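You operate a simulated robot arm through the tools that you are given. There is no shell and no other tool.

You are at the controls of a simulated robot arm. One attempt, no reset.

Task
Let the hot plate cool and rub the glue smear off it.
Fine: switch it off, move its heel lift to the dark board, wait till the red lamp is out, use the felt block and set it back. Set down upright: felt block. What is to be rubbed or washed off counts as gone when no trace of it is left.

The check looks at the end state, three seconds after you hand in, the way a careful person would. Anything else that was tipped, shoved, dropped, spilled or broken makes it a failure.

Robot
A 7-joint arm with a fingered hand, fixed in place. Base frame: the origin is at the foot of the arm, x ahead of it, y to its left, z up; the work surface is at about z = 0.86. Readings come in m, degrees, newtons and seconds.
With the tool pointing down near the work surface it reaches from about 0.22 to 0.76 m from the base axis. Its first joint turns from -166.0 to 166.0 degrees. Payload 4 kg.
Tool frame: the origin (TCP) lies between the finger pads and is the grasp point; the fingertips stand 0.028 m ahead of it; z points along the fingers, y is the line along which they close. Largest opening 0.168 m; the body of the gripper starts 0.079 m behind the TCP. The gripper is a hand of 4 fingers: y runs from the thumb to the fingers, the wrist lies at [0, 0, -0.249] in the tool frame, and closing takes about 1.5 s.
Orientation is that of the tool frame in the base frame, as a unit quaternion [w, x, y, z]. With the fingers straight down and closing along the base's y, the tool's x points along the base's -x, its y along +y and its z along -z.

Tools
- The arm moves only by the tool step_arm. Its argument "deltas" is text: rows parted by semicolons, each of 7 numbers parted by spaces: the shift along the tool's x, y, z in units of 30 mm (1.0 is 30 mm), then the turn, a rotation vector about the tool's x, y, z in units of 8 degrees (1.0 is 8 degrees), then the opening, from 0 (shut) to 1 (fully open). In form: dx dy dz ax ay az hand; .... A call has 1 to 20 rows; each row shifts and turns the commanded pose from where the row before left it, along the tool's axes as they then stand. A call with a number of a shift or a turn outside -1 to 1 is refused whole. Rows are played at 5 a second. More than 0.05 m and 8.6 degrees between two rows, or a gripper value outside its range, and nothing of the call is played. Where a pose cannot be reached the arm comes as near as it can. A force on the tool above 90 N (or 10 N above the force at the start of the call, whichever is more), or a blocked arm, ends the call early, and 0.2 s more pass. Each finger travels about 0.153 m/s and halts on what it meets, pressing with about 22 N; the grip force reading is that of the motor and also rises with nothing between the fingers. The clock runs only during rows and for 0.2 s after the last one: add rows that do not move to give the fingers time. The reply holds the time, the measured pose of the TCP, the force on the tool along the base axes, the opening and the grip force, in the units named above and with some noise, with the torque about the TCP (base axes, N m) and any sound that the robot's microphone picked up, and new pictures: "show" is both (left out), scene, wrist or none.
- Cameras (640 x 400 px; columns grow to the right, rows downward): "scene" is fixed at [0.0508, 0.5015, 1.664]; the picture's right is [-0.82, -0.58, 0.00], its down [-0.35, 0.49, -0.80] and it looks along [0.46, -0.65, -0.61] (base axes); focal length 354 px, centre (320, 200). "wrist" rides on the gripper at [0.06, -0.06, -0.11] in the tool frame; the picture's right is [0.71, 0.71, 0.00], its down [-0.56, 0.56, -0.61] and it looks along [-0.43, 0.43, 0.79] (tool axes); focal length 265 px, centre (320, 200). There is no depth. A picture from a camera that has moved, and an enlarged one, comes with that camera's place and axes in the base frame and with its lens.
- lift_body(by): slides the trunk up (or, below 0, down) by that many m; the arm rides with it, the base frame stays. It gives what a move gives, with no picture.
- preshape(shape): the hand has 4 fingers and takes this shape, open, in about a second: jaw (thumb against the fingers, like two jaws); tri (thumb and two fingers); tip (a fingertip pinch); poke (one finger out to press); point (the index stretched); flat (the hand flat); cup (the hand cupped); fist (a fist). The gripper value then closes the fingers along that shape, each until it touches; the sizes above hold for jaw. It gives what a move gives, with no picture.
- enlarge(camera, box): a new picture of the part [left, top, right, bottom] of that camera's present view, enlarged. It takes no simulated time.
- job_done(): hands the job in; it is judged then, once.

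Places have to be worked out from the pictures, the camera data and where the tool is seen. Open the gripper and draw the arm clear of the work before you hand the job in, unless the task says otherwise.

The tools are called after "Request:" by a JSON object that holds its "method" and its "body". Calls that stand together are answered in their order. step_arm: Moves the arm, as the interface text tells. Its arguments: {"type":"object","properties":{"deltas":{"type":"string"},"show":{"type":"string","enum":["both","scene","wrist","none"]}},"required":["deltas"]} The other tools are called the same way: lift_body (by) slides the trunk up or down; preshape (shape) gives the hand a shape; enlarge (camera, box) takes an enlarged picture of a part of a camera's view; job_done () hands the job in.

At the start:

```text
t: 0.0
position: [0.3451, -0.2992, 1.2432]
ee_rot: [0.0, 0.001, 1.0, 0.0]
wrist_force: [0.2, -0.2, -0.9]
torque: [0.01, 0.0, 0.01]
finger_gap: 0.1679
grasp_force: 0.1
shape: jaw
trunk travel left (down, up): [-0.564, 0.026]
```

scene: 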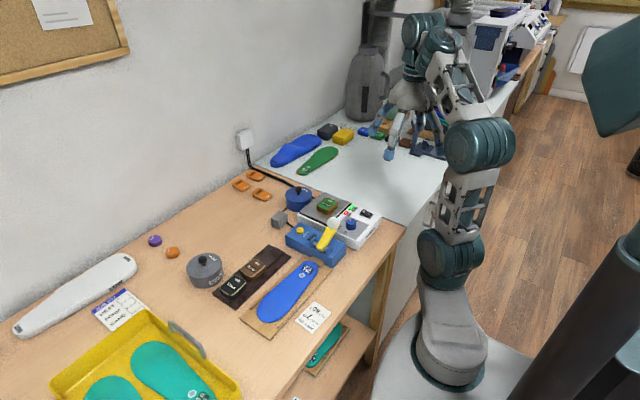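
wrist: 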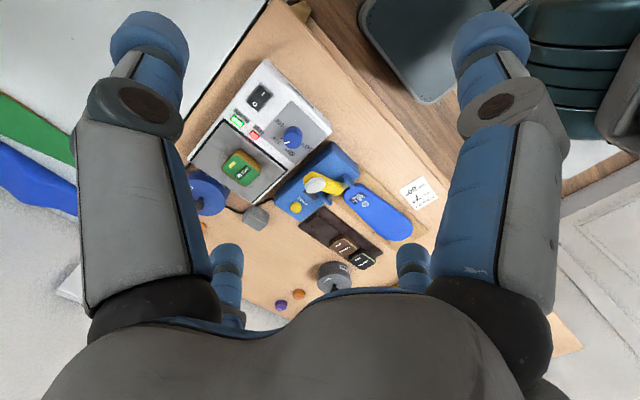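

I'll look closely at the hot plate area and the rest of the bench in both cameras before moving.

Request:
{"method": "enlarge", "body": {"camera": "scene", "box": [220, 170, 420, 295]}}

Request:
{"method": "enlarge", "body": {"camera": "wrist", "box": [180, 50, 440, 212]}}

Request:
{"method": "enlarge", "body": {"camera": "wrist", "box": [200, 150, 440, 300]}}

Request:
{"method": "enlarge", "body": {"camera": "scene", "box": [240, 100, 440, 225]}}

```text
3.20 times, centred on (320, 232) of scene
camera zoom: at [0.0508, 0.5015, 1.664], right [-0.82, -0.58, 0.0], down [-0.35, 0.49, -0.8], along [0.46, -0.65, -0.61], focal length 1134 px, centre (320, 96)
```

zoom: 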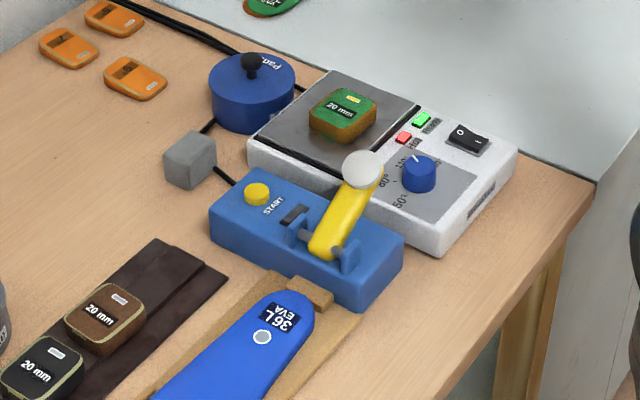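

```text
2.46 times, centred on (310, 131) of wrist
camera zoom: at [0.283, -0.3595, 1.3535], right [-0.71, 0.71, 0.0], down [0.56, 0.56, 0.61], along [0.43, 0.43, -0.79], focal length 653 px, centre (345, 370)
```

zoom: 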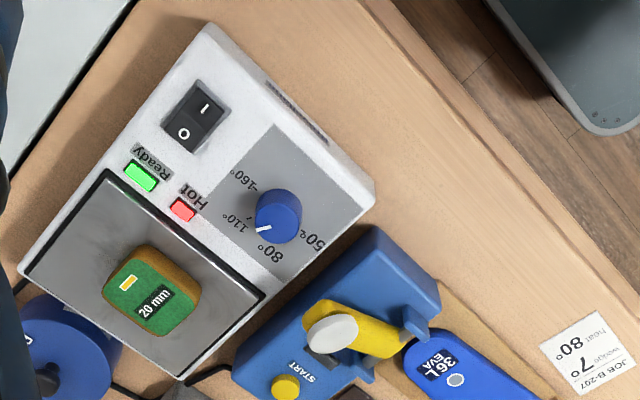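

```text
2.67 times, centred on (320, 225) of wrist
camera zoom: at [0.283, -0.3595, 1.3535], right [-0.71, 0.71, 0.0], down [0.56, 0.56, 0.61], along [0.43, 0.43, -0.79], focal length 708 px, centre (320, 133)
```

zoom: 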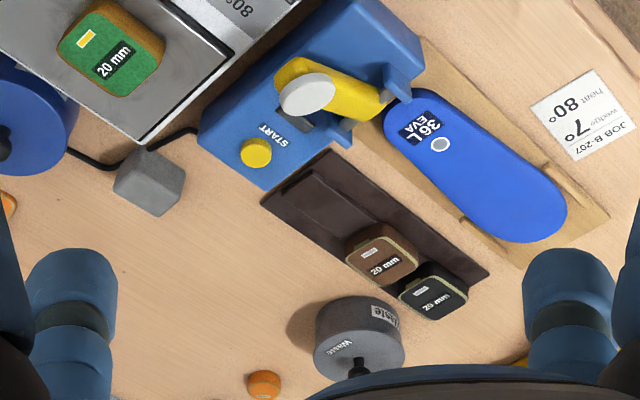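

```text
3.20 times, centred on (340, 162) of scene
camera zoom: at [0.0508, 0.5015, 1.664], right [-0.82, -0.58, 0.0], down [-0.35, 0.49, -0.8], along [0.46, -0.65, -0.61], focal length 1134 px, centre (256, 320)
```

zoom: 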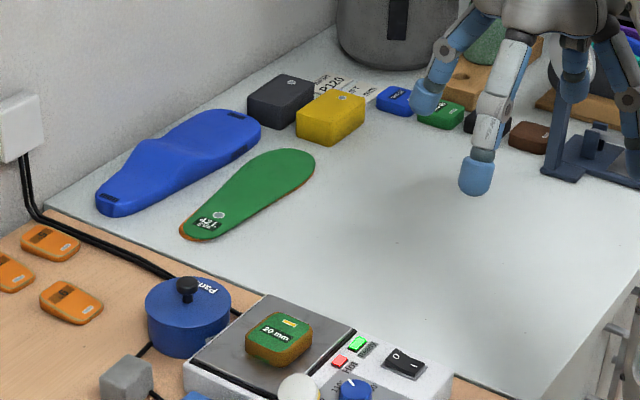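

The hot plate is white with the green 20 mm lift on it, at about (0.57, -0.28). The O/I rocker sits behind the lamps, the dark board carries the brown and black lifts, and the small grey cube at about (0.69, -0.17) looks like the felt block. I'll move the hand in and down, staying high, to see the plate, switch and cube better.

Request:
{"method": "step_arm", "body": {"deltas": "-0.86 -0.17 0.9 0 0 0 1; -0.86 -0.17 0.9 0 0 0 1; -0.86 -0.17 0.9 0 0 0 1; -0.86 -0.17 0.9 0 0 0 1; -0.86 -0.17 0.9 0 0 0 1; 0 0 0 0 0 0 1", "show": "both"}}

```text
t: 1.4
position: [0.4738, -0.3268, 1.1103]
ee_rot: [0.0, 0.001, 1.0, 0.001]
wrist_force: [-0.1, 0.2, -0.3]
torque: [-0.02, 0.01, 0.03]
finger_gap: 0.168
grasp_force: 0.1
shape: jaw
trunk travel left (down, up): [-0.564, 0.026]
camera wrist: at [0.4118, -0.3855, 1.2198], right [-0.71, 0.71, 0.0], down [0.56, 0.56, 0.61], along [0.44, 0.43, -0.79], focal length 265 px, centre (320, 200)
```

scene: 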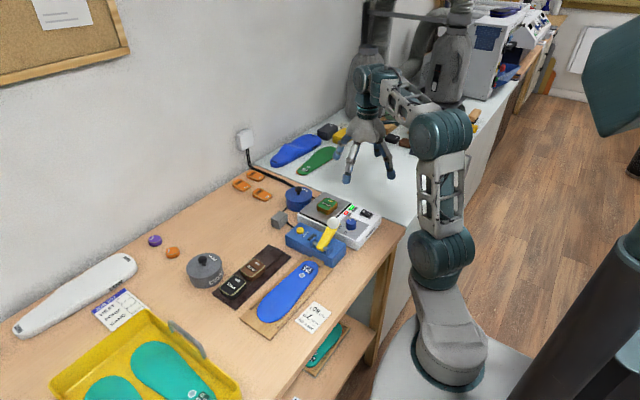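
wrist: 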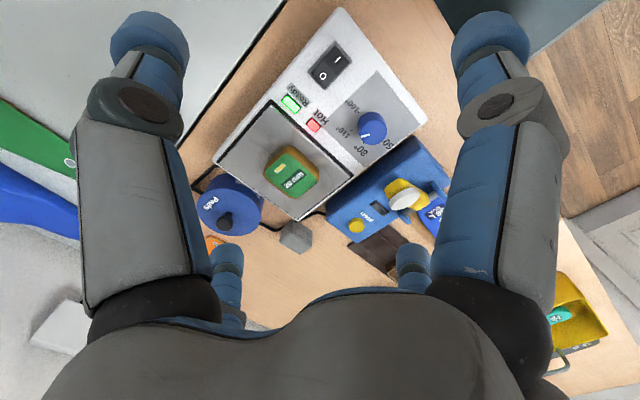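

Request:
{"method": "enlarge", "body": {"camera": "wrist", "box": [200, 60, 360, 160]}}

Request:
{"method": "enlarge", "body": {"camera": "wrist", "box": [200, 140, 360, 240]}}

Request:
{"method": "enlarge", "body": {"camera": "wrist", "box": [270, 20, 430, 120]}}

Request:
{"method": "enlarge", "body": {"camera": "scene", "box": [270, 170, 400, 251]}}

```text
4.00 times, centred on (280, 110) of wrist
camera zoom: at [0.4118, -0.3855, 1.2198], right [-0.71, 0.71, 0.0], down [0.56, 0.56, 0.61], along [0.44, 0.43, -0.79], focal length 1062 px, centre (480, 560)
```

zoom: 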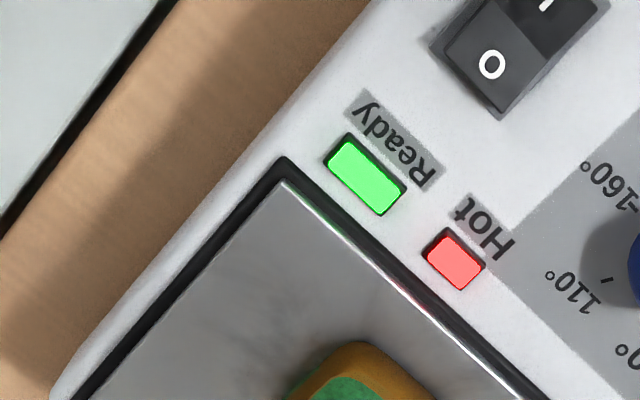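

```text
4.00 times, centred on (280, 190) of wrist
camera zoom: at [0.4118, -0.3855, 1.2198], right [-0.71, 0.71, 0.0], down [0.56, 0.56, 0.61], along [0.44, 0.43, -0.79], focal length 1062 px, centre (480, 240)
```

zoom: 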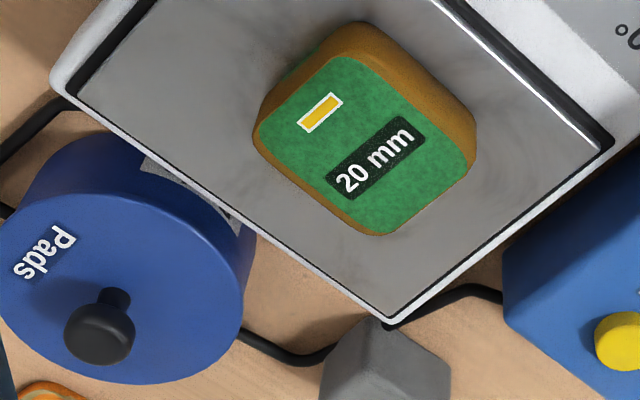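

```text
4.00 times, centred on (350, 70) of wrist
camera zoom: at [0.4118, -0.3855, 1.2198], right [-0.71, 0.71, 0.0], down [0.56, 0.56, 0.61], along [0.44, 0.43, -0.79], focal length 1062 px, centre (200, 720)
```

zoom: 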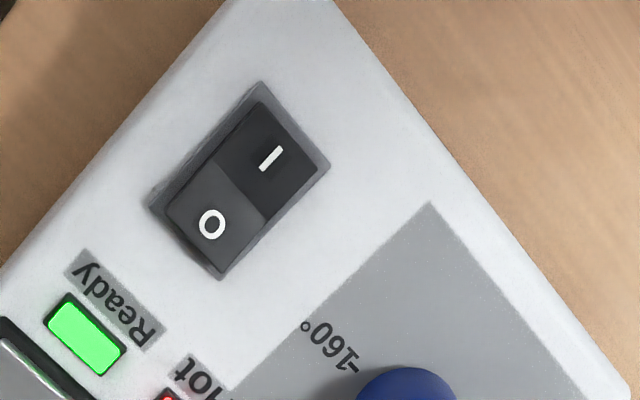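

```text
4.92 times, centred on (335, 210) of scene
camera zoom: at [0.0508, 0.5015, 1.664], right [-0.82, -0.58, 0.0], down [-0.35, 0.49, -0.8], along [0.46, -0.65, -0.61], focal length 1745 px, centre (246, 148)
```

zoom: 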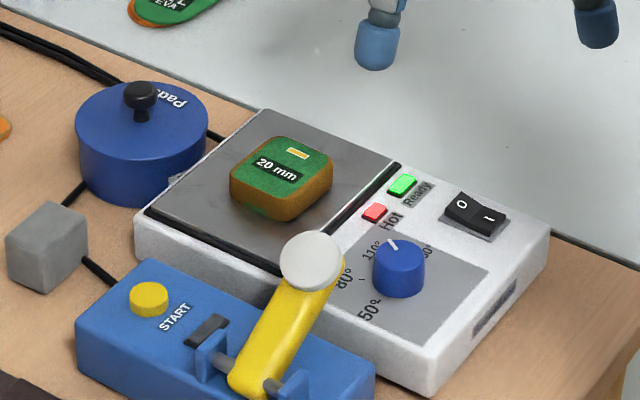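

The rocker has its I side pressed down, so it is on. Its bezel spans x 0.426–0.467 and y -0.350 to -0.323, and the O half is at about (0.458, -0.336, 0.917). I'll switch to the poke shape up here in free air and see where the finger ends up.

Request:
{"method": "enlarge", "body": {"camera": "scene", "box": [320, 100, 420, 200]}}

Request:
{"method": "preshape", "body": {"shape": "poke"}}

```text
4.00 times, centred on (370, 150) of scene
camera zoom: at [0.0508, 0.5015, 1.664], right [-0.82, -0.58, 0.0], down [-0.35, 0.49, -0.8], along [0.46, -0.65, -0.61], focal length 1418 px, centre (120, 400)
```

zoom: 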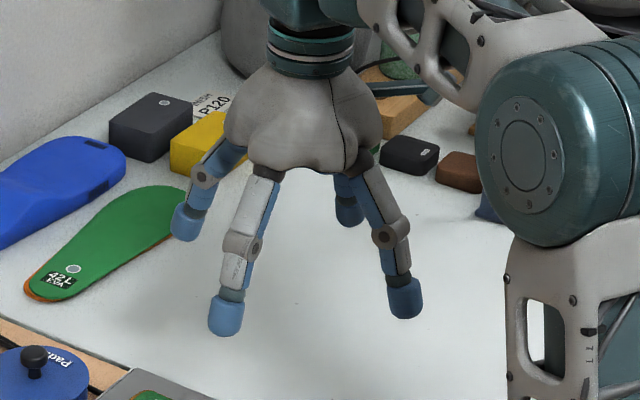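

```text
t: 2.3
position: [0.4718, -0.3254, 1.1098]
ee_rot: [0.0, 0.001, 1.0, 0.0]
wrist_force: [0.0, -0.1, 0.5]
torque: [-0.04, -0.02, -0.03]
finger_gap: 0.0
grasp_force: 0.0
shape: poke
trunk travel left (down, up): [-0.564, 0.026]
```

Request:
{"method": "step_arm", "body": {"deltas": "0 0 0 0 0 0 0; 0 0 0 0 0 0 0", "show": "both"}}

Request:
{"method": "enlarge", "body": {"camera": "scene", "box": [320, 100, 420, 200]}}

```text
t: 2.9
position: [0.4729, -0.3253, 1.1096]
ee_rot: [0.0, 0.001, 1.0, -0.001]
wrist_force: [-0.1, -0.2, 1.2]
torque: [0.01, 0.01, 0.0]
finger_gap: 0.0
grasp_force: 15.9
shape: jaw
trunk travel left (down, up): [-0.564, 0.026]
camera wrist: at [0.4115, -0.3854, 1.2201], right [-0.71, 0.71, 0.0], down [0.56, 0.56, 0.61], along [0.43, 0.43, -0.79], focal length 265 px, centre (320, 200)
```

scene: 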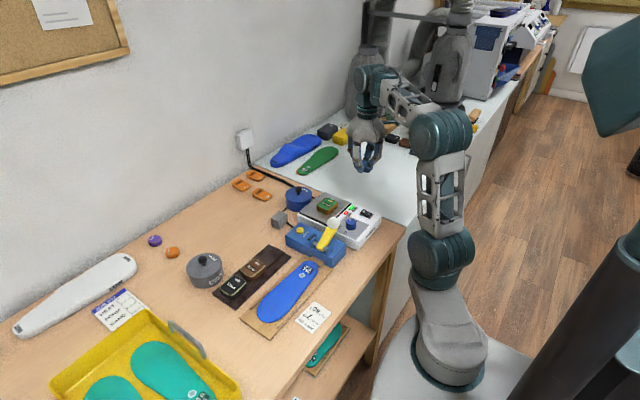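
wrist: 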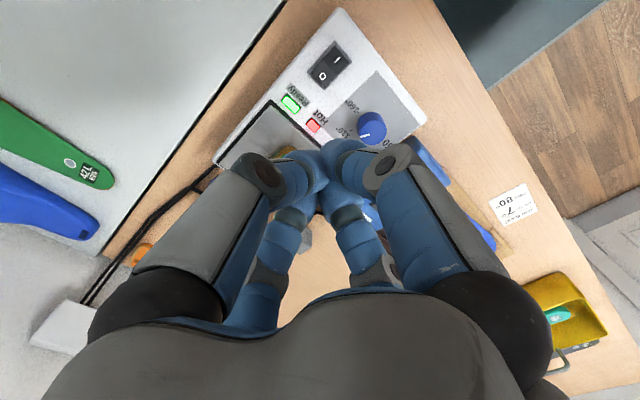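

```text
4.00 times, centred on (370, 150) of scene
camera zoom: at [0.0508, 0.5015, 1.664], right [-0.82, -0.58, 0.0], down [-0.35, 0.49, -0.8], along [0.46, -0.65, -0.61], focal length 1418 px, centre (120, 400)
```

zoom: 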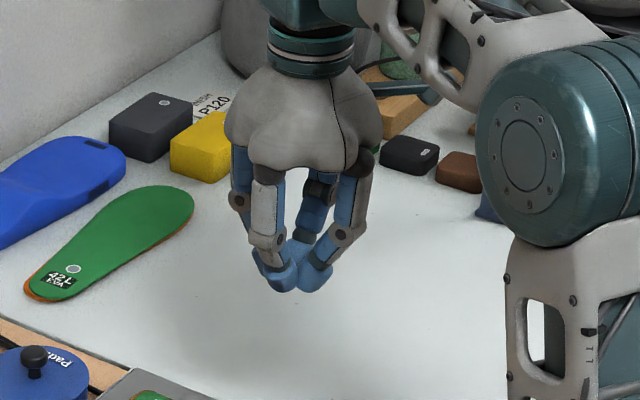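

With the hand value at 0 it went back to a closed jaw, where all four fingers meet at the centre. I'll set poke again and look before sending any hand value.

Request:
{"method": "preshape", "body": {"shape": "poke"}}

Request:
{"method": "enlarge", "body": {"camera": "wrist", "box": [0, 0, 640, 400]}}

Request:
{"method": "enlarge", "body": {"camera": "scene", "box": [320, 100, 420, 200]}}

```text
t: 3.8
position: [0.4741, -0.3264, 1.1106]
ee_rot: [0.0, 0.001, 1.0, 0.0]
wrist_force: [-0.4, 0.1, 0.3]
torque: [0.04, -0.03, 0.01]
finger_gap: 0.0
grasp_force: 0.0
shape: poke
trunk travel left (down, up): [-0.564, 0.026]
```

```text
1.00 times, centred on (320, 200) of wrist (not enlarged: the box is as wide or as high as the picture)
camera zoom: at [0.4115, -0.3854, 1.2201], right [-0.71, 0.71, 0.0], down [0.56, 0.56, 0.61], along [0.43, 0.43, -0.79], focal length 265 px, centre (320, 200)
```

zoom: 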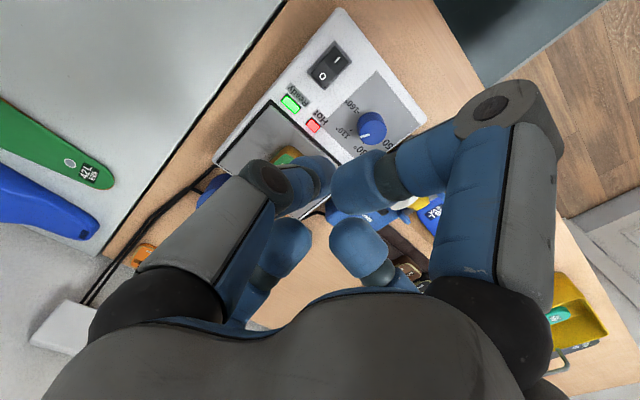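

```text
4.00 times, centred on (370, 150) of scene
camera zoom: at [0.0508, 0.5015, 1.664], right [-0.82, -0.58, 0.0], down [-0.35, 0.49, -0.8], along [0.46, -0.65, -0.61], focal length 1418 px, centre (120, 400)
```

zoom: 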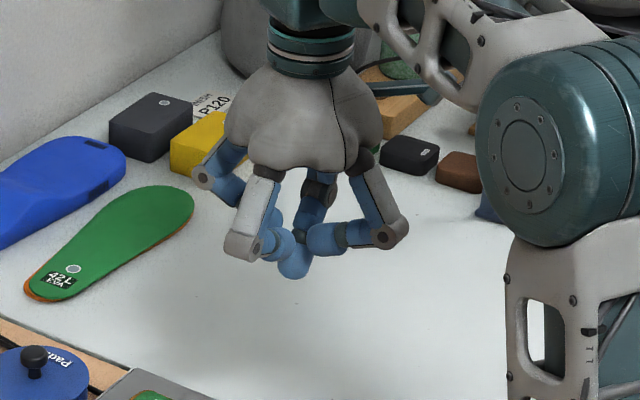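

In poke the extended finger sticks out only a little past the curled ones. I'll check the point shape for comparison.

Request:
{"method": "preshape", "body": {"shape": "point"}}

Request:
{"method": "enlarge", "body": {"camera": "wrist", "box": [0, 0, 640, 400]}}

Request:
{"method": "enlarge", "body": {"camera": "scene", "box": [320, 100, 420, 200]}}

```text
t: 4.7
position: [0.4721, -0.326, 1.1103]
ee_rot: [0.0, 0.001, 1.0, -0.001]
wrist_force: [0.3, -0.1, -0.2]
torque: [0.03, 0.02, 0.01]
finger_gap: 0.0
grasp_force: 0.1
shape: point
trunk travel left (down, up): [-0.564, 0.026]
```

```text
1.00 times, centred on (320, 200) of wrist (not enlarged: the box is as wide or as high as the picture)
camera zoom: at [0.4115, -0.3854, 1.2201], right [-0.71, 0.71, 0.0], down [0.56, 0.56, 0.61], along [0.43, 0.43, -0.79], focal length 265 px, centre (320, 200)
```

zoom: 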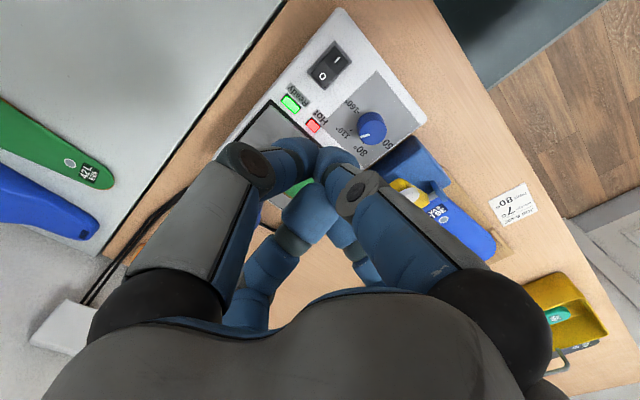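

```text
4.00 times, centred on (370, 150) of scene
camera zoom: at [0.0508, 0.5015, 1.664], right [-0.82, -0.58, 0.0], down [-0.35, 0.49, -0.8], along [0.46, -0.65, -0.61], focal length 1418 px, centre (120, 400)
```

zoom: 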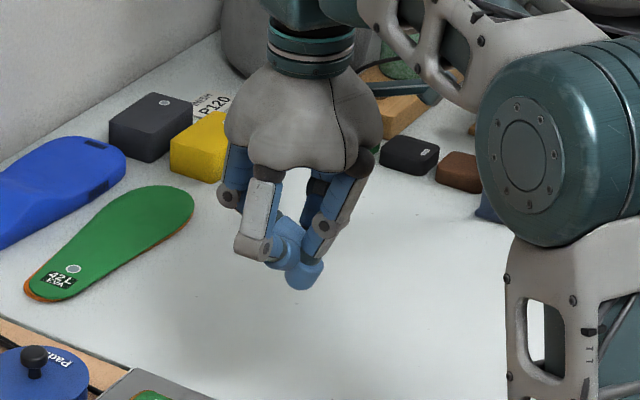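

Projecting the tool axis into both views, the poke fingertip lands on the axis about 28 mm ahead of the TCP, so it suits the rocker. I'll set poke again and see whether it holds with the hand value at 1.

Request:
{"method": "preshape", "body": {"shape": "poke"}}

Request:
{"method": "step_arm", "body": {"deltas": "0 0 0 0 0 0 1", "show": "wrist"}}

```text
t: 5.6
position: [0.4737, -0.3259, 1.1106]
ee_rot: [0.0, 0.001, 1.0, 0.0]
wrist_force: [-1.1, -0.3, 0.0]
torque: [-0.01, 0.02, 0.03]
finger_gap: 0.0
grasp_force: 0.0
shape: poke
trunk travel left (down, up): [-0.564, 0.026]
```

```text
t: 6.0
position: [0.4732, -0.3257, 1.1107]
ee_rot: [-0.001, 0.001, 1.0, -0.001]
wrist_force: [0.0, -0.4, -0.3]
torque: [0.02, 0.0, -0.03]
finger_gap: 0.0002
grasp_force: 0.0
shape: poke
trunk travel left (down, up): [-0.564, 0.026]
camera wrist: at [0.4115, -0.3854, 1.2201], right [-0.71, 0.71, 0.0], down [0.56, 0.56, 0.61], along [0.43, 0.43, -0.79], focal length 265 px, centre (320, 200)
```

wrist: 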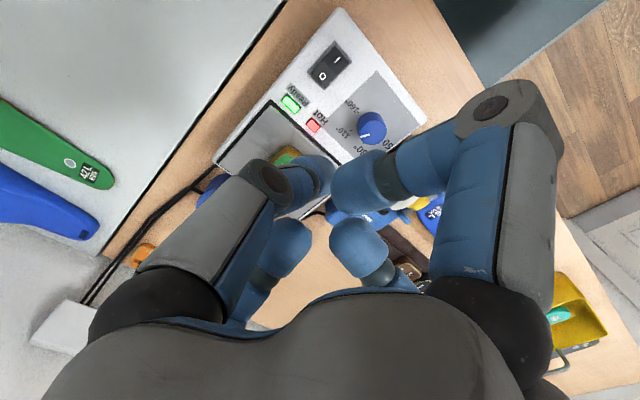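

Poke holds with hand = 1. I'll zoom in on the fingertip to measure where it sits relative to the tool axis.

Request:
{"method": "enlarge", "body": {"camera": "wrist", "box": [220, 110, 420, 235]}}

Request:
{"method": "enlarge", "body": {"camera": "scene", "box": [340, 135, 400, 173]}}

```text
3.20 times, centred on (320, 172) of wrist
camera zoom: at [0.4115, -0.3854, 1.2201], right [-0.71, 0.71, 0.0], down [0.56, 0.56, 0.61], along [0.43, 0.43, -0.79], focal length 849 px, centre (320, 288)
```

zoom: 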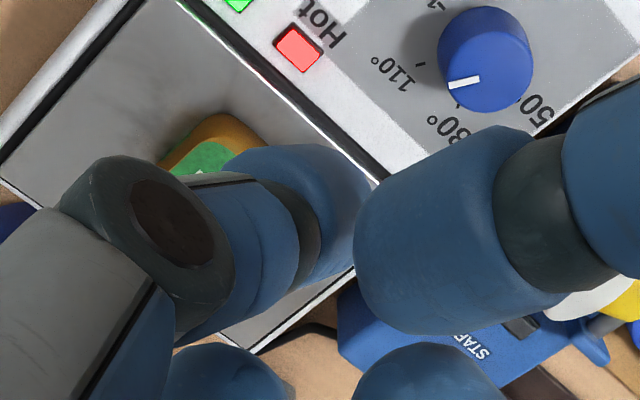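

```text
10.53 times, centred on (370, 154) of scene
camera zoom: at [0.0508, 0.5015, 1.664], right [-0.82, -0.58, 0.0], down [-0.35, 0.49, -0.8], along [0.46, -0.65, -0.61], focal length 3730 px, centre (-206, 684)
```

zoom: 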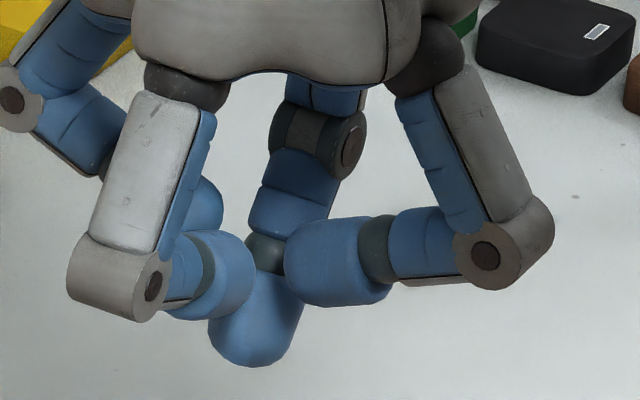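

In both views the tip lies on the tool axis 28 mm ahead of the TCP. I'll move over the O half at (0.459, -0.336) and come down to TCP z of about 0.975.

Request:
{"method": "step_arm", "body": {"deltas": "0.467 -0.33 0 0 0 0 1; 0 0 0.9 0 0 0 1; 0 0 0.9 0 0 0 1; 0 0 0.9 0 0 0 1; 0 0 0.9 0 0 0 1; 0 0 0.9 0 0 0 1; 0 0 0 0 0 0 1", "show": "both"}}

Request:
{"method": "enlarge", "body": {"camera": "wrist", "box": [220, 75, 420, 200]}}

Request:
{"method": "enlarge", "body": {"camera": "scene", "box": [330, 170, 410, 220]}}

```text
t: 7.6
position: [0.4603, -0.3354, 0.9731]
ee_rot: [0.0, 0.0, 1.0, 0.0]
wrist_force: [0.1, 0.1, 0.3]
torque: [0.0, -0.01, -0.02]
finger_gap: 0.0
grasp_force: 0.1
shape: poke
trunk travel left (down, up): [-0.564, 0.026]
camera wrist: at [0.3985, -0.3951, 1.0829], right [-0.71, 0.71, 0.0], down [0.56, 0.56, 0.61], along [0.43, 0.43, -0.79], focal length 265 px, centre (320, 200)
```

scene: 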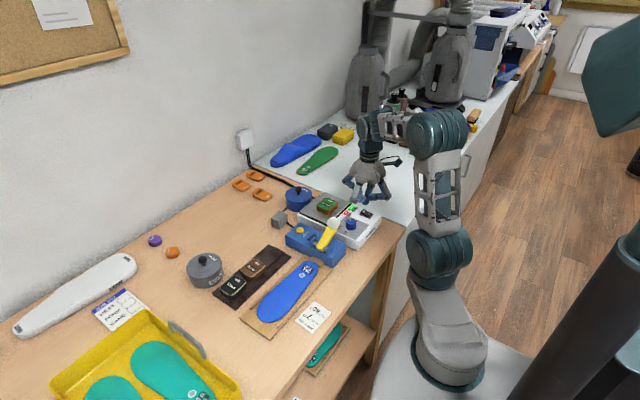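
wrist: 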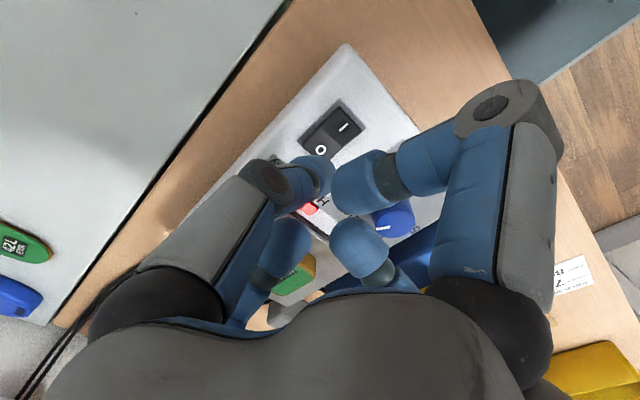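

```text
3.20 times, centred on (320, 138) of wrist
camera zoom: at [0.3985, -0.3951, 1.0829], right [-0.71, 0.71, 0.0], down [0.56, 0.56, 0.61], along [0.43, 0.43, -0.79], focal length 849 px, centre (320, 400)
```

zoom: 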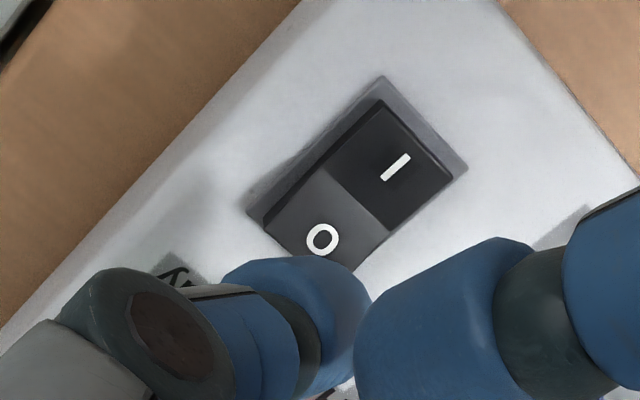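

```text
8.00 times, centred on (370, 195) of scene
camera zoom: at [0.0508, 0.5015, 1.664], right [-0.82, -0.58, 0.0], down [-0.35, 0.49, -0.8], along [0.46, -0.65, -0.61], focal length 2835 px, centre (-80, 240)
```

zoom: 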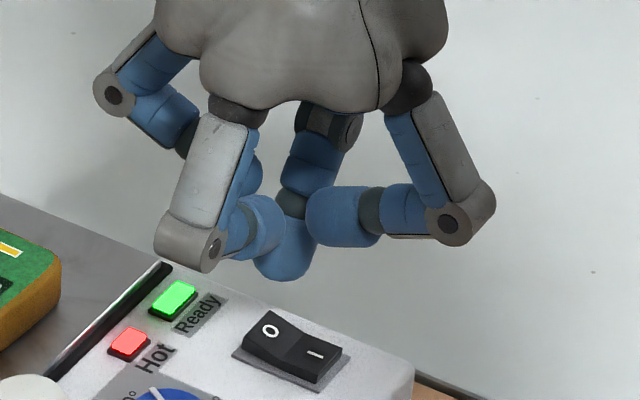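

Triangulating from two wrist views puts the O mark at (0.457, -0.336, 0.918), and the tip is above it at z 0.945. I'll press down in small steps and watch for force and a click.

Request:
{"method": "step_arm", "body": {"deltas": "0.04 0 0.4 0 0 0 1; 0 0 0.3 0 0 0 1; 0 0 0.1 0 0 0 1; 0 0 0.1 0 0 0 1", "show": "none"}}

```text
t: 8.6
position: [0.4588, -0.3351, 0.9472]
ee_rot: [0.0, 0.001, 1.0, -0.001]
wrist_force: [0.8, -0.7, 1.2]
torque: [-0.02, 0.01, -0.04]
finger_gap: 0.0
grasp_force: 0.0
shape: poke
trunk travel left (down, up): [-0.564, 0.026]
```

The tip is at about z 0.919 with hardly any force yet, so I'll keep going in 2–3 mm steps.

Request:
{"method": "step_arm", "body": {"deltas": "0 0 0.1 0 0 0 1; 0 0 0.1 0 0 0 1", "show": "scene"}}

Request:
{"method": "enlarge", "body": {"camera": "scene", "box": [330, 170, 410, 220]}}

```text
t: 9.2
position: [0.4587, -0.3366, 0.9439]
ee_rot: [0.004, 0.001, 1.0, -0.003]
wrist_force: [0.5, -5.5, 31.7]
torque: [-0.15, 0.13, 0.01]
finger_gap: 0.0
grasp_force: 0.1
shape: poke
trunk travel left (down, up): [-0.564, 0.026]
```

scene: 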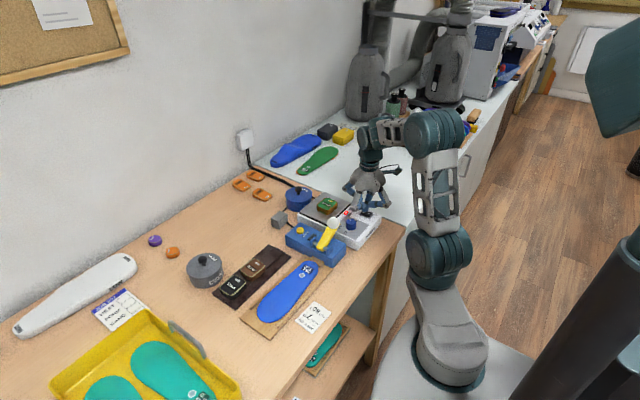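

```text
8.00 times, centred on (370, 195) of scene
camera zoom: at [0.0508, 0.5015, 1.664], right [-0.82, -0.58, 0.0], down [-0.35, 0.49, -0.8], along [0.46, -0.65, -0.61], focal length 2835 px, centre (-80, 240)
```

zoom: 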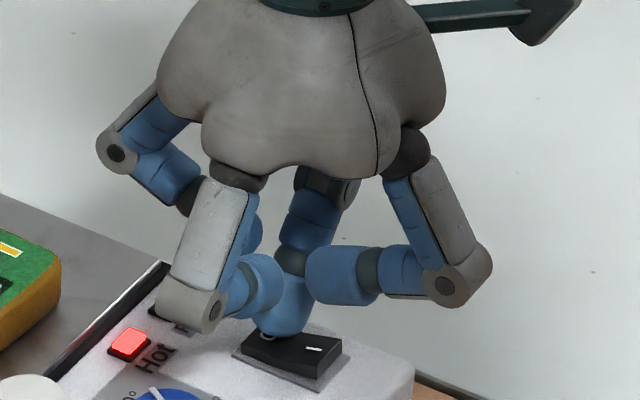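

There is 32 N of contact force and the I side now looks raised. I'll back off straight up and check the switch and lamps.

Request:
{"method": "step_arm", "body": {"deltas": "0 0 -0.3 0 0 0 1; 0 0 -0.8 0 0 0 1; 0 0 -0.9 0 0 0 1; 0 0 -0.9 0 0 0 1", "show": "wrist"}}

Request:
{"method": "enlarge", "body": {"camera": "scene", "box": [330, 180, 410, 230]}}

Request:
{"method": "enlarge", "body": {"camera": "wrist", "box": [220, 75, 420, 200]}}

```text
t: 10.2
position: [0.4605, -0.3357, 1.0265]
ee_rot: [-0.001, 0.0, 1.0, 0.0]
wrist_force: [0.4, -0.6, 0.3]
torque: [0.03, -0.02, 0.02]
finger_gap: 0.0
grasp_force: 0.0
shape: poke
trunk travel left (down, up): [-0.564, 0.026]
camera wrist: at [0.3978, -0.395, 1.1376], right [-0.71, 0.71, 0.0], down [0.56, 0.56, 0.61], along [0.43, 0.43, -0.79], focal length 265 px, centre (320, 200)
```

wrist: 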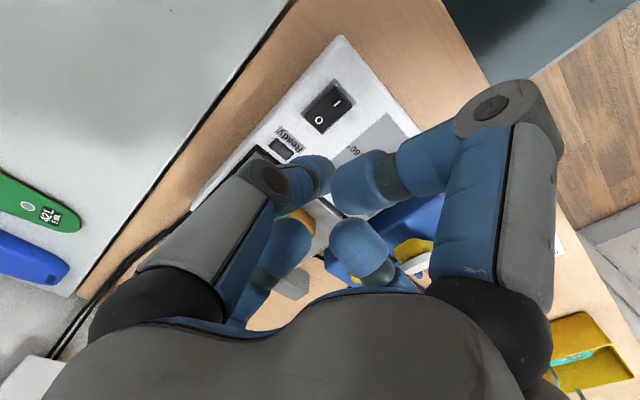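

```text
8.00 times, centred on (370, 205) of scene
camera zoom: at [0.0508, 0.5015, 1.664], right [-0.82, -0.58, 0.0], down [-0.35, 0.49, -0.8], along [0.46, -0.65, -0.61], focal length 2835 px, centre (-80, 160)
```

zoom: 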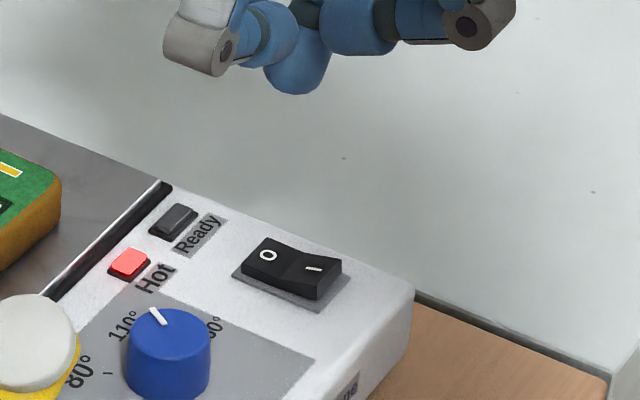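

```text
3.20 times, centred on (320, 138) of wrist
camera zoom: at [0.3978, -0.395, 1.1376], right [-0.71, 0.71, 0.0], down [0.56, 0.56, 0.61], along [0.43, 0.43, -0.79], focal length 849 px, centre (320, 400)
```

zoom: 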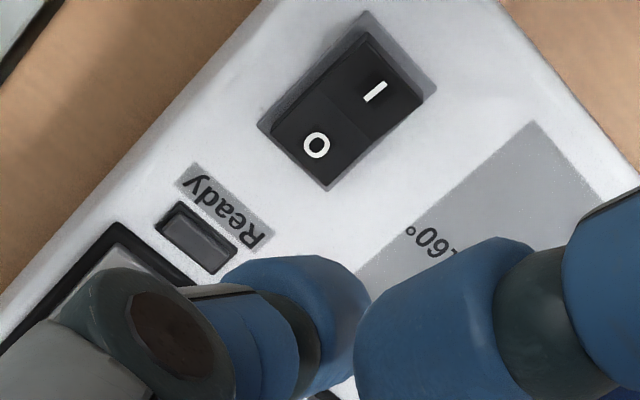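

The switch is off: the Ready lamp is dark, the rocker has flipped to O, and Hot is still lit. Next I'll rise over the lift at about (0.566, -0.283) and look at the tip shape, to see which fingers it uses.

Request:
{"method": "step_arm", "body": {"deltas": "0 0 -0.9 0 0 0 1; -0.88 0.44 -0.4 0 0 0 1; -0.88 0.44 -0.4 0 0 0 1; -0.88 0.44 -0.4 0 0 0 1; -0.88 0.44 0 0 0 0 1; 0 0 0 0 0 0 1", "show": "none"}}

Request:
{"method": "preshape", "body": {"shape": "tip"}}

Request:
{"method": "enlarge", "body": {"camera": "wrist", "box": [0, 0, 640, 400]}}

Request:
{"method": "enlarge", "body": {"camera": "scene", "box": [270, 100, 400, 200]}}

```text
t: 11.6
position: [0.5646, -0.2837, 1.0914]
ee_rot: [0.0, 0.001, 1.0, 0.0]
wrist_force: [-0.4, -0.1, 0.1]
torque: [-0.01, 0.05, -0.02]
finger_gap: 0.0
grasp_force: 0.1
shape: poke
trunk travel left (down, up): [-0.564, 0.026]
```

```text
t: 12.5
position: [0.5648, -0.2813, 1.0893]
ee_rot: [0.0, 0.001, 1.0, 0.001]
wrist_force: [0.6, -0.4, 0.2]
torque: [0.01, -0.03, 0.02]
finger_gap: 0.1678
grasp_force: 0.1
shape: tip
trunk travel left (down, up): [-0.564, 0.026]
```

```text
1.00 times, centred on (320, 200) of wrist (not enlarged: the box is as wide or as high as the picture)
camera zoom: at [0.5027, -0.3424, 1.2001], right [-0.71, 0.71, 0.0], down [0.56, 0.56, 0.61], along [0.43, 0.43, -0.79], focal length 265 px, centre (320, 200)
```

zoom: 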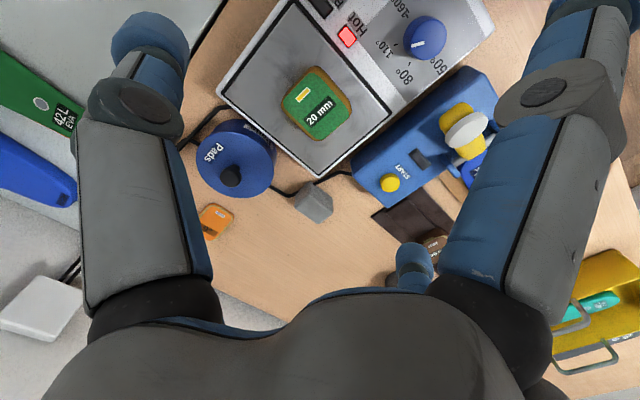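

```text
4.00 times, centred on (335, 150) of scene
camera zoom: at [0.0508, 0.5015, 1.664], right [-0.82, -0.58, 0.0], down [-0.35, 0.49, -0.8], along [0.46, -0.65, -0.61], focal length 1418 px, centre (260, 400)
```

zoom: 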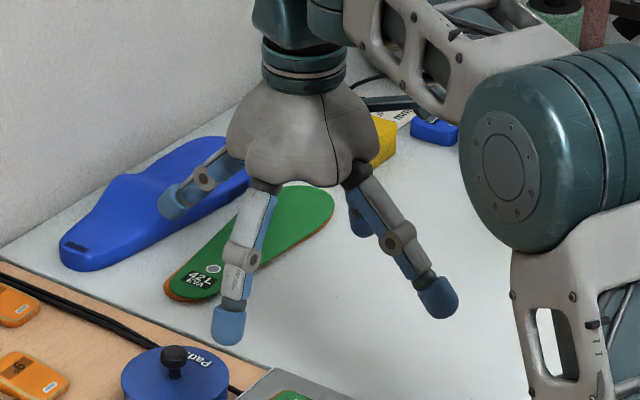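

In the tip shape the ±y pair pinches and the ±x fingers splay outward, higher up. I'll look at tri as well before choosing a grip for the lift.

Request:
{"method": "preshape", "body": {"shape": "tri"}}

Request:
{"method": "enlarge", "body": {"camera": "wrist", "box": [0, 0, 640, 400]}}

Request:
{"method": "enlarge", "body": {"camera": "scene", "box": [270, 100, 400, 200]}}

Request:
{"method": "enlarge", "body": {"camera": "wrist", "box": [220, 40, 420, 165]}}

Request:
{"method": "enlarge", "body": {"camera": "wrist", "box": [260, 140, 460, 265]}}

```text
t: 13.4
position: [0.5646, -0.2831, 1.0897]
ee_rot: [0.0, 0.001, 1.0, 0.0]
wrist_force: [0.3, 0.2, 0.2]
torque: [0.0, 0.03, 0.05]
finger_gap: 0.1678
grasp_force: 0.0
shape: tri
trunk travel left (down, up): [-0.564, 0.026]
```

```text
1.00 times, centred on (320, 200) of wrist (not enlarged: the box is as wide or as high as the picture)
camera zoom: at [0.5027, -0.3424, 1.2001], right [-0.71, 0.71, 0.0], down [0.56, 0.56, 0.61], along [0.43, 0.43, -0.79], focal length 265 px, centre (320, 200)
```

zoom: 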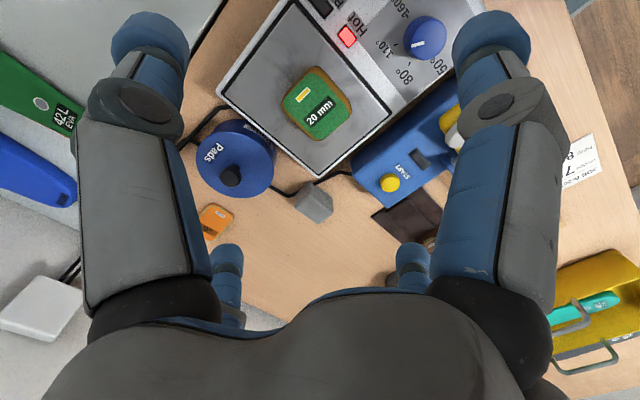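

```text
4.00 times, centred on (335, 150) of scene
camera zoom: at [0.0508, 0.5015, 1.664], right [-0.82, -0.58, 0.0], down [-0.35, 0.49, -0.8], along [0.46, -0.65, -0.61], focal length 1418 px, centre (260, 400)
```

zoom: 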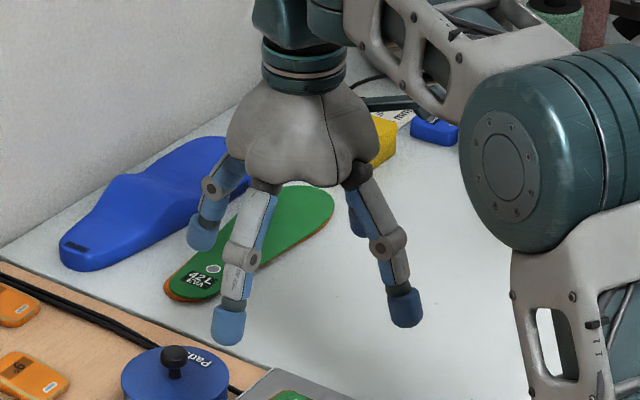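

```text
3.20 times, centred on (320, 102) of wrist
camera zoom: at [0.5027, -0.3424, 1.2001], right [-0.71, 0.71, 0.0], down [0.56, 0.56, 0.61], along [0.43, 0.43, -0.79], focal length 849 px, centre (320, 512)
```

zoom: 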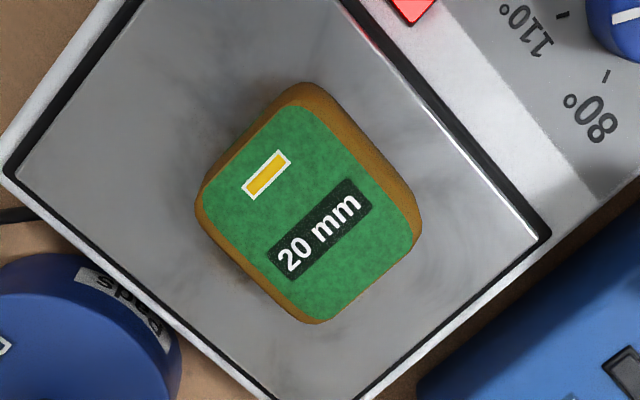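

```text
3.20 times, centred on (360, 202) of wrist
camera zoom: at [0.5027, -0.3424, 1.2001], right [-0.71, 0.71, 0.0], down [0.56, 0.56, 0.61], along [0.43, 0.43, -0.79], focal length 849 px, centre (192, 192)
```

zoom: 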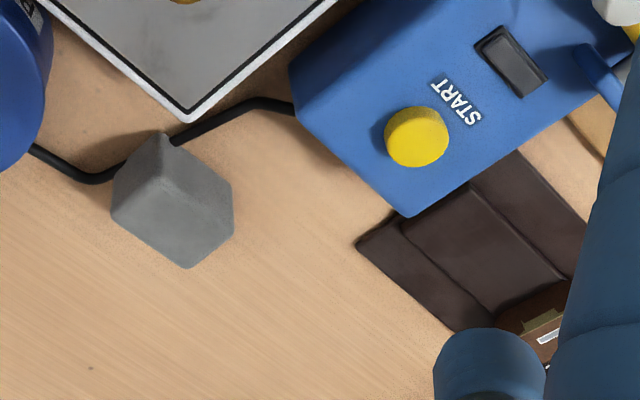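

Tri looks the same as jaw, so four fingers take part. Before grasping I want a clean view of the dark board, its free slot and the grey cube, so I'll slide the hand towards +y at this height.

Request:
{"method": "step_arm", "body": {"deltas": "0 0.86 0 0 0 0 1; 0 0.86 0 0 0 0 1; 0 0.86 0 0 0 0 1; 0 0.86 0 0 0 0 1; 0 0.86 0 0 0 0 1; 0 0.86 0 0 0 0 1; 0 0.86 0 0 0 0 1; 0 0.86 0 0 0 0 1; 0 0.86 0 0 0 0 1; 0 0 0 0 0 0 1", "show": "wrist"}}

Request:
{"method": "enlarge", "body": {"camera": "wrist", "box": [180, 20, 420, 170]}}

Request:
{"method": "enlarge", "body": {"camera": "wrist", "box": [190, 100, 350, 200]}}

```text
t: 15.6
position: [0.5634, -0.0496, 1.0913]
ee_rot: [0.0, 0.001, 1.0, 0.0]
wrist_force: [-0.1, 0.2, 0.1]
torque: [0.01, -0.02, -0.02]
finger_gap: 0.1679
grasp_force: 0.1
shape: tri
trunk travel left (down, up): [-0.564, 0.026]
camera wrist: at [0.5016, -0.109, 1.2001], right [-0.71, 0.71, 0.0], down [0.56, 0.56, 0.61], along [0.43, 0.43, -0.79], focal length 265 px, centre (320, 200)
```

wrist: 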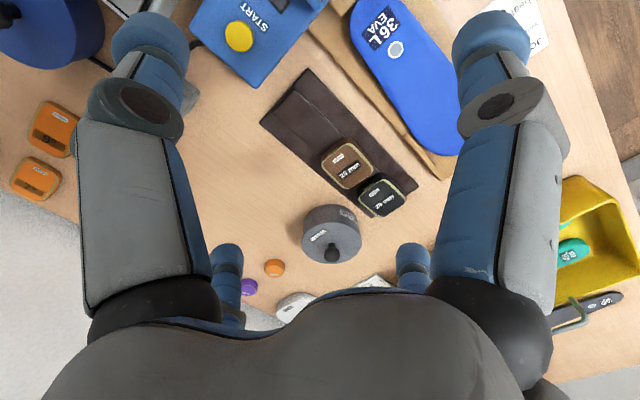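

```text
2.67 times, centred on (300, 95) of wrist
camera zoom: at [0.5016, -0.109, 1.2001], right [-0.71, 0.71, 0.0], down [0.56, 0.56, 0.61], along [0.43, 0.43, -0.79], focal length 708 px, centre (373, 480)
```

zoom: 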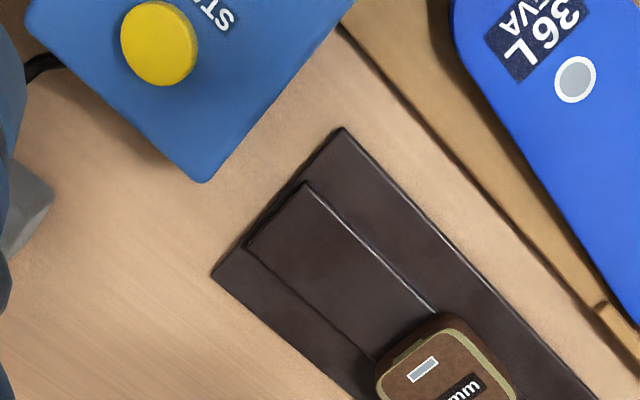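

```text
4.00 times, centred on (270, 150) of wrist
camera zoom: at [0.5016, -0.109, 1.2001], right [-0.71, 0.71, 0.0], down [0.56, 0.56, 0.61], along [0.43, 0.43, -0.79], focal length 1062 px, centre (520, 400)
```

zoom: 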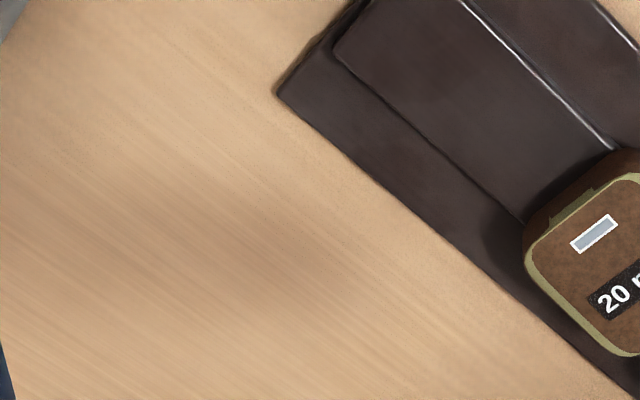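

The board spans x 0.557–0.648 starting at y -0.072. The brown lift is centred at (0.603, 0.046) and the black at (0.603, 0.122), so the free slot is near (0.603, -0.030). There is little room between slots, so I'll try a two-finger tip pinch partly closed here in the air to see its footprint.

Request:
{"method": "preshape", "body": {"shape": "tip"}}

Request:
{"method": "step_arm", "body": {"deltas": "0 0 0 0 0 0 0.3; 0 0 0 0 0 0 0.3; 0 0 0 0 0 0 0.3; 0 0 0 0 0 0 0.3; 0 0 0 0 0 0 0.3", "show": "both"}}

Request:
{"method": "enlarge", "body": {"camera": "scene", "box": [240, 110, 380, 198]}}

```text
t: 16.5
position: [0.5651, -0.05, 1.0896]
ee_rot: [0.0, 0.001, 1.0, 0.0]
wrist_force: [-0.2, -0.5, -0.1]
torque: [-0.03, -0.01, 0.0]
finger_gap: 0.1679
grasp_force: 0.1
shape: tip
trunk travel left (down, up): [-0.564, 0.026]
```

```text
t: 17.7
position: [0.5641, -0.05, 1.0911]
ee_rot: [-0.001, 0.001, 1.0, 0.0]
wrist_force: [-0.5, 0.3, 0.2]
torque: [-0.02, 0.01, 0.03]
finger_gap: 0.0507
grasp_force: 0.0
shape: tip
trunk travel left (down, up): [-0.564, 0.026]
camera wrist: at [0.5017, -0.1093, 1.2001], right [-0.71, 0.71, 0.0], down [0.56, 0.56, 0.61], along [0.43, 0.43, -0.79], focal length 265 px, centre (320, 200)
```

scene: 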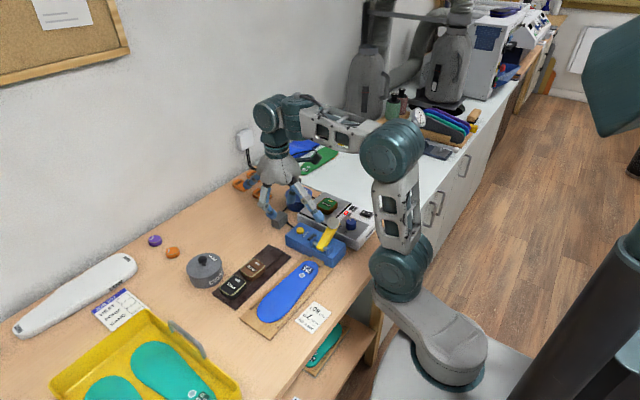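
wrist: 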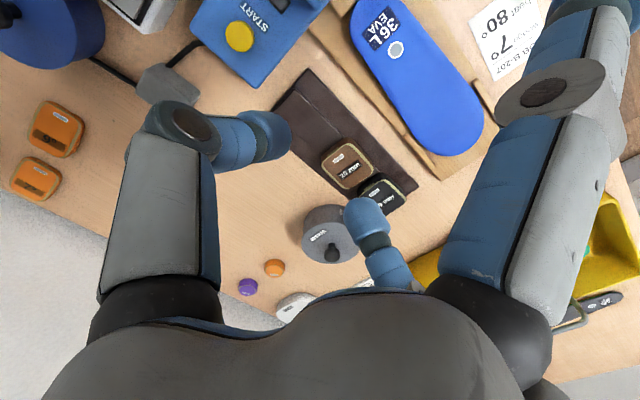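

```text
4.55 times, centred on (310, 154) of scene
camera zoom: at [0.0508, 0.5015, 1.664], right [-0.82, -0.58, 0.0], down [-0.35, 0.49, -0.8], along [0.46, -0.65, -0.61], focal length 1611 px, centre (366, 409)
```

zoom: 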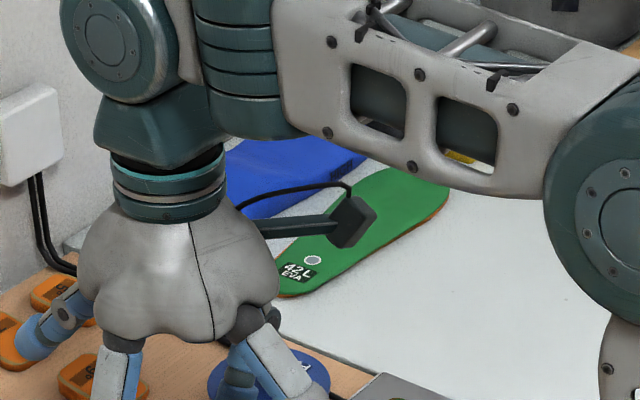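

Request:
{"method": "enlarge", "body": {"camera": "scene", "box": [230, 145, 358, 225]}}

```text
5.00 times, centred on (294, 185) of scene
camera zoom: at [0.0508, 0.5015, 1.664], right [-0.82, -0.58, 0.0], down [-0.35, 0.49, -0.8], along [0.46, -0.65, -0.61], focal length 1772 px, centre (450, 275)
```

zoom: 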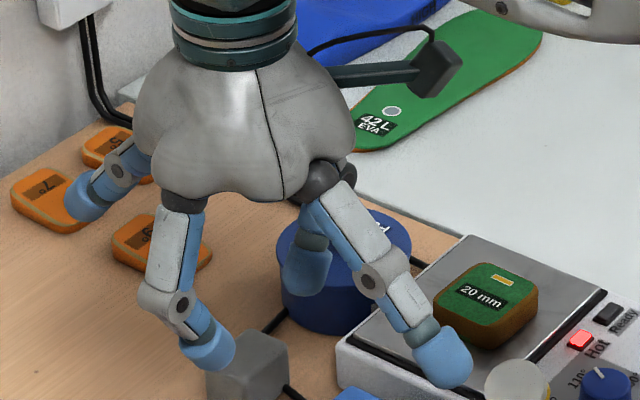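

At gap 0.05 the pinch tips are about 31 mm below the TCP, while the splayed fingers sit at radius 0.123 and only about 11 mm below it. So I'll pinch the lift along base x. I'll open to about 0.07 and yaw the tool -90° here at height, so the splayed fingers point along ±y.

Request:
{"method": "step_arm", "body": {"deltas": "0 0 0 0 0 1 0.42; 0 0 0 0 0 1 0.42; 0 0 0 0 0 1 0.42; 0 0 0 0 0 1 0.42; 0 0 0 0 0 1 0.42; 0 0 0 0 0 1 0.42; 0 0 0 0 0 1 0.42; 0 0 0 0 0 1 0.42; 0 0 0 0 0 1 0.42; 0 0 0 0 0 1 0.42; 0 0 0 0 0 1 0.42; 0 0 0 0 0 0.25 0.42; 0 0 0 0 0 0 0.42", "show": "both"}}

```text
t: 20.5
position: [0.5643, -0.05, 1.091]
ee_rot: [0.0, 0.708, 0.706, 0.0]
wrist_force: [-0.2, -0.3, -0.5]
torque: [-0.01, -0.01, -0.03]
finger_gap: 0.0703
grasp_force: 0.0
shape: tip
trunk travel left (down, up): [-0.564, 0.026]
camera wrist: at [0.5025, 0.0105, 1.1999], right [0.71, 0.71, 0.0], down [0.56, -0.56, 0.61], along [0.43, -0.44, -0.79], focal length 265 px, centre (320, 200)
```

scene: 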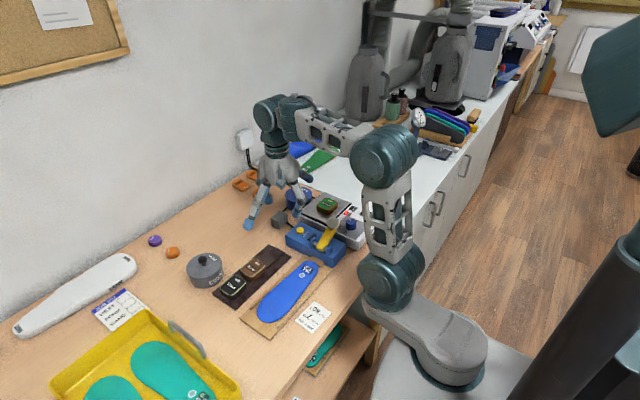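
wrist: 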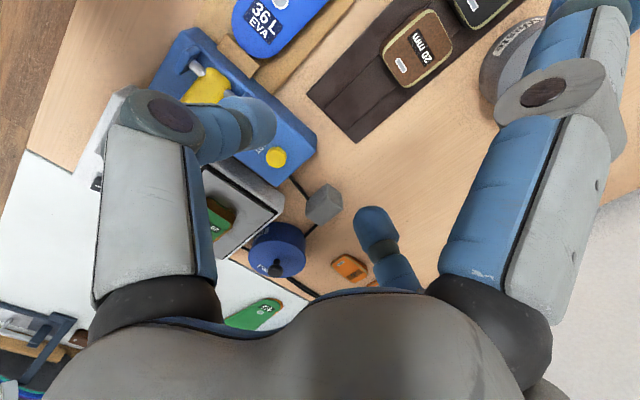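

The yaw is done. From this side I can measure the cube, the device and the free slot, so I'll zoom in on those.

Request:
{"method": "enlarge", "body": {"camera": "wrist", "box": [250, 150, 410, 250]}}

Request:
{"method": "enlarge", "body": {"camera": "wrist", "box": [250, 40, 490, 190]}}

```text
4.00 times, centred on (330, 200) of wrist
camera zoom: at [0.5025, 0.0105, 1.1999], right [0.71, 0.71, 0.0], down [0.56, -0.56, 0.61], along [0.43, -0.44, -0.79], focal length 1062 px, centre (280, 200)
```

zoom: 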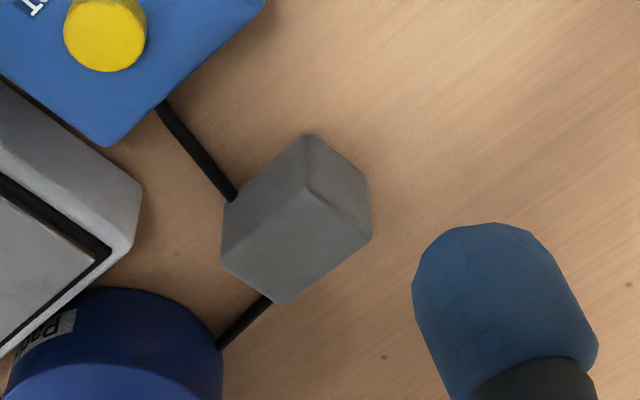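

```text
2.67 times, centred on (370, 115) of wrist
camera zoom: at [0.5025, 0.0105, 1.1999], right [0.71, 0.71, 0.0], down [0.56, -0.56, 0.61], along [0.43, -0.44, -0.79], focal length 708 px, centre (187, 427)
```

zoom: 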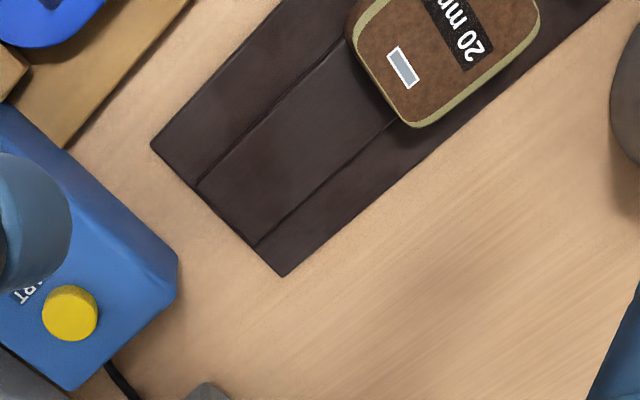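

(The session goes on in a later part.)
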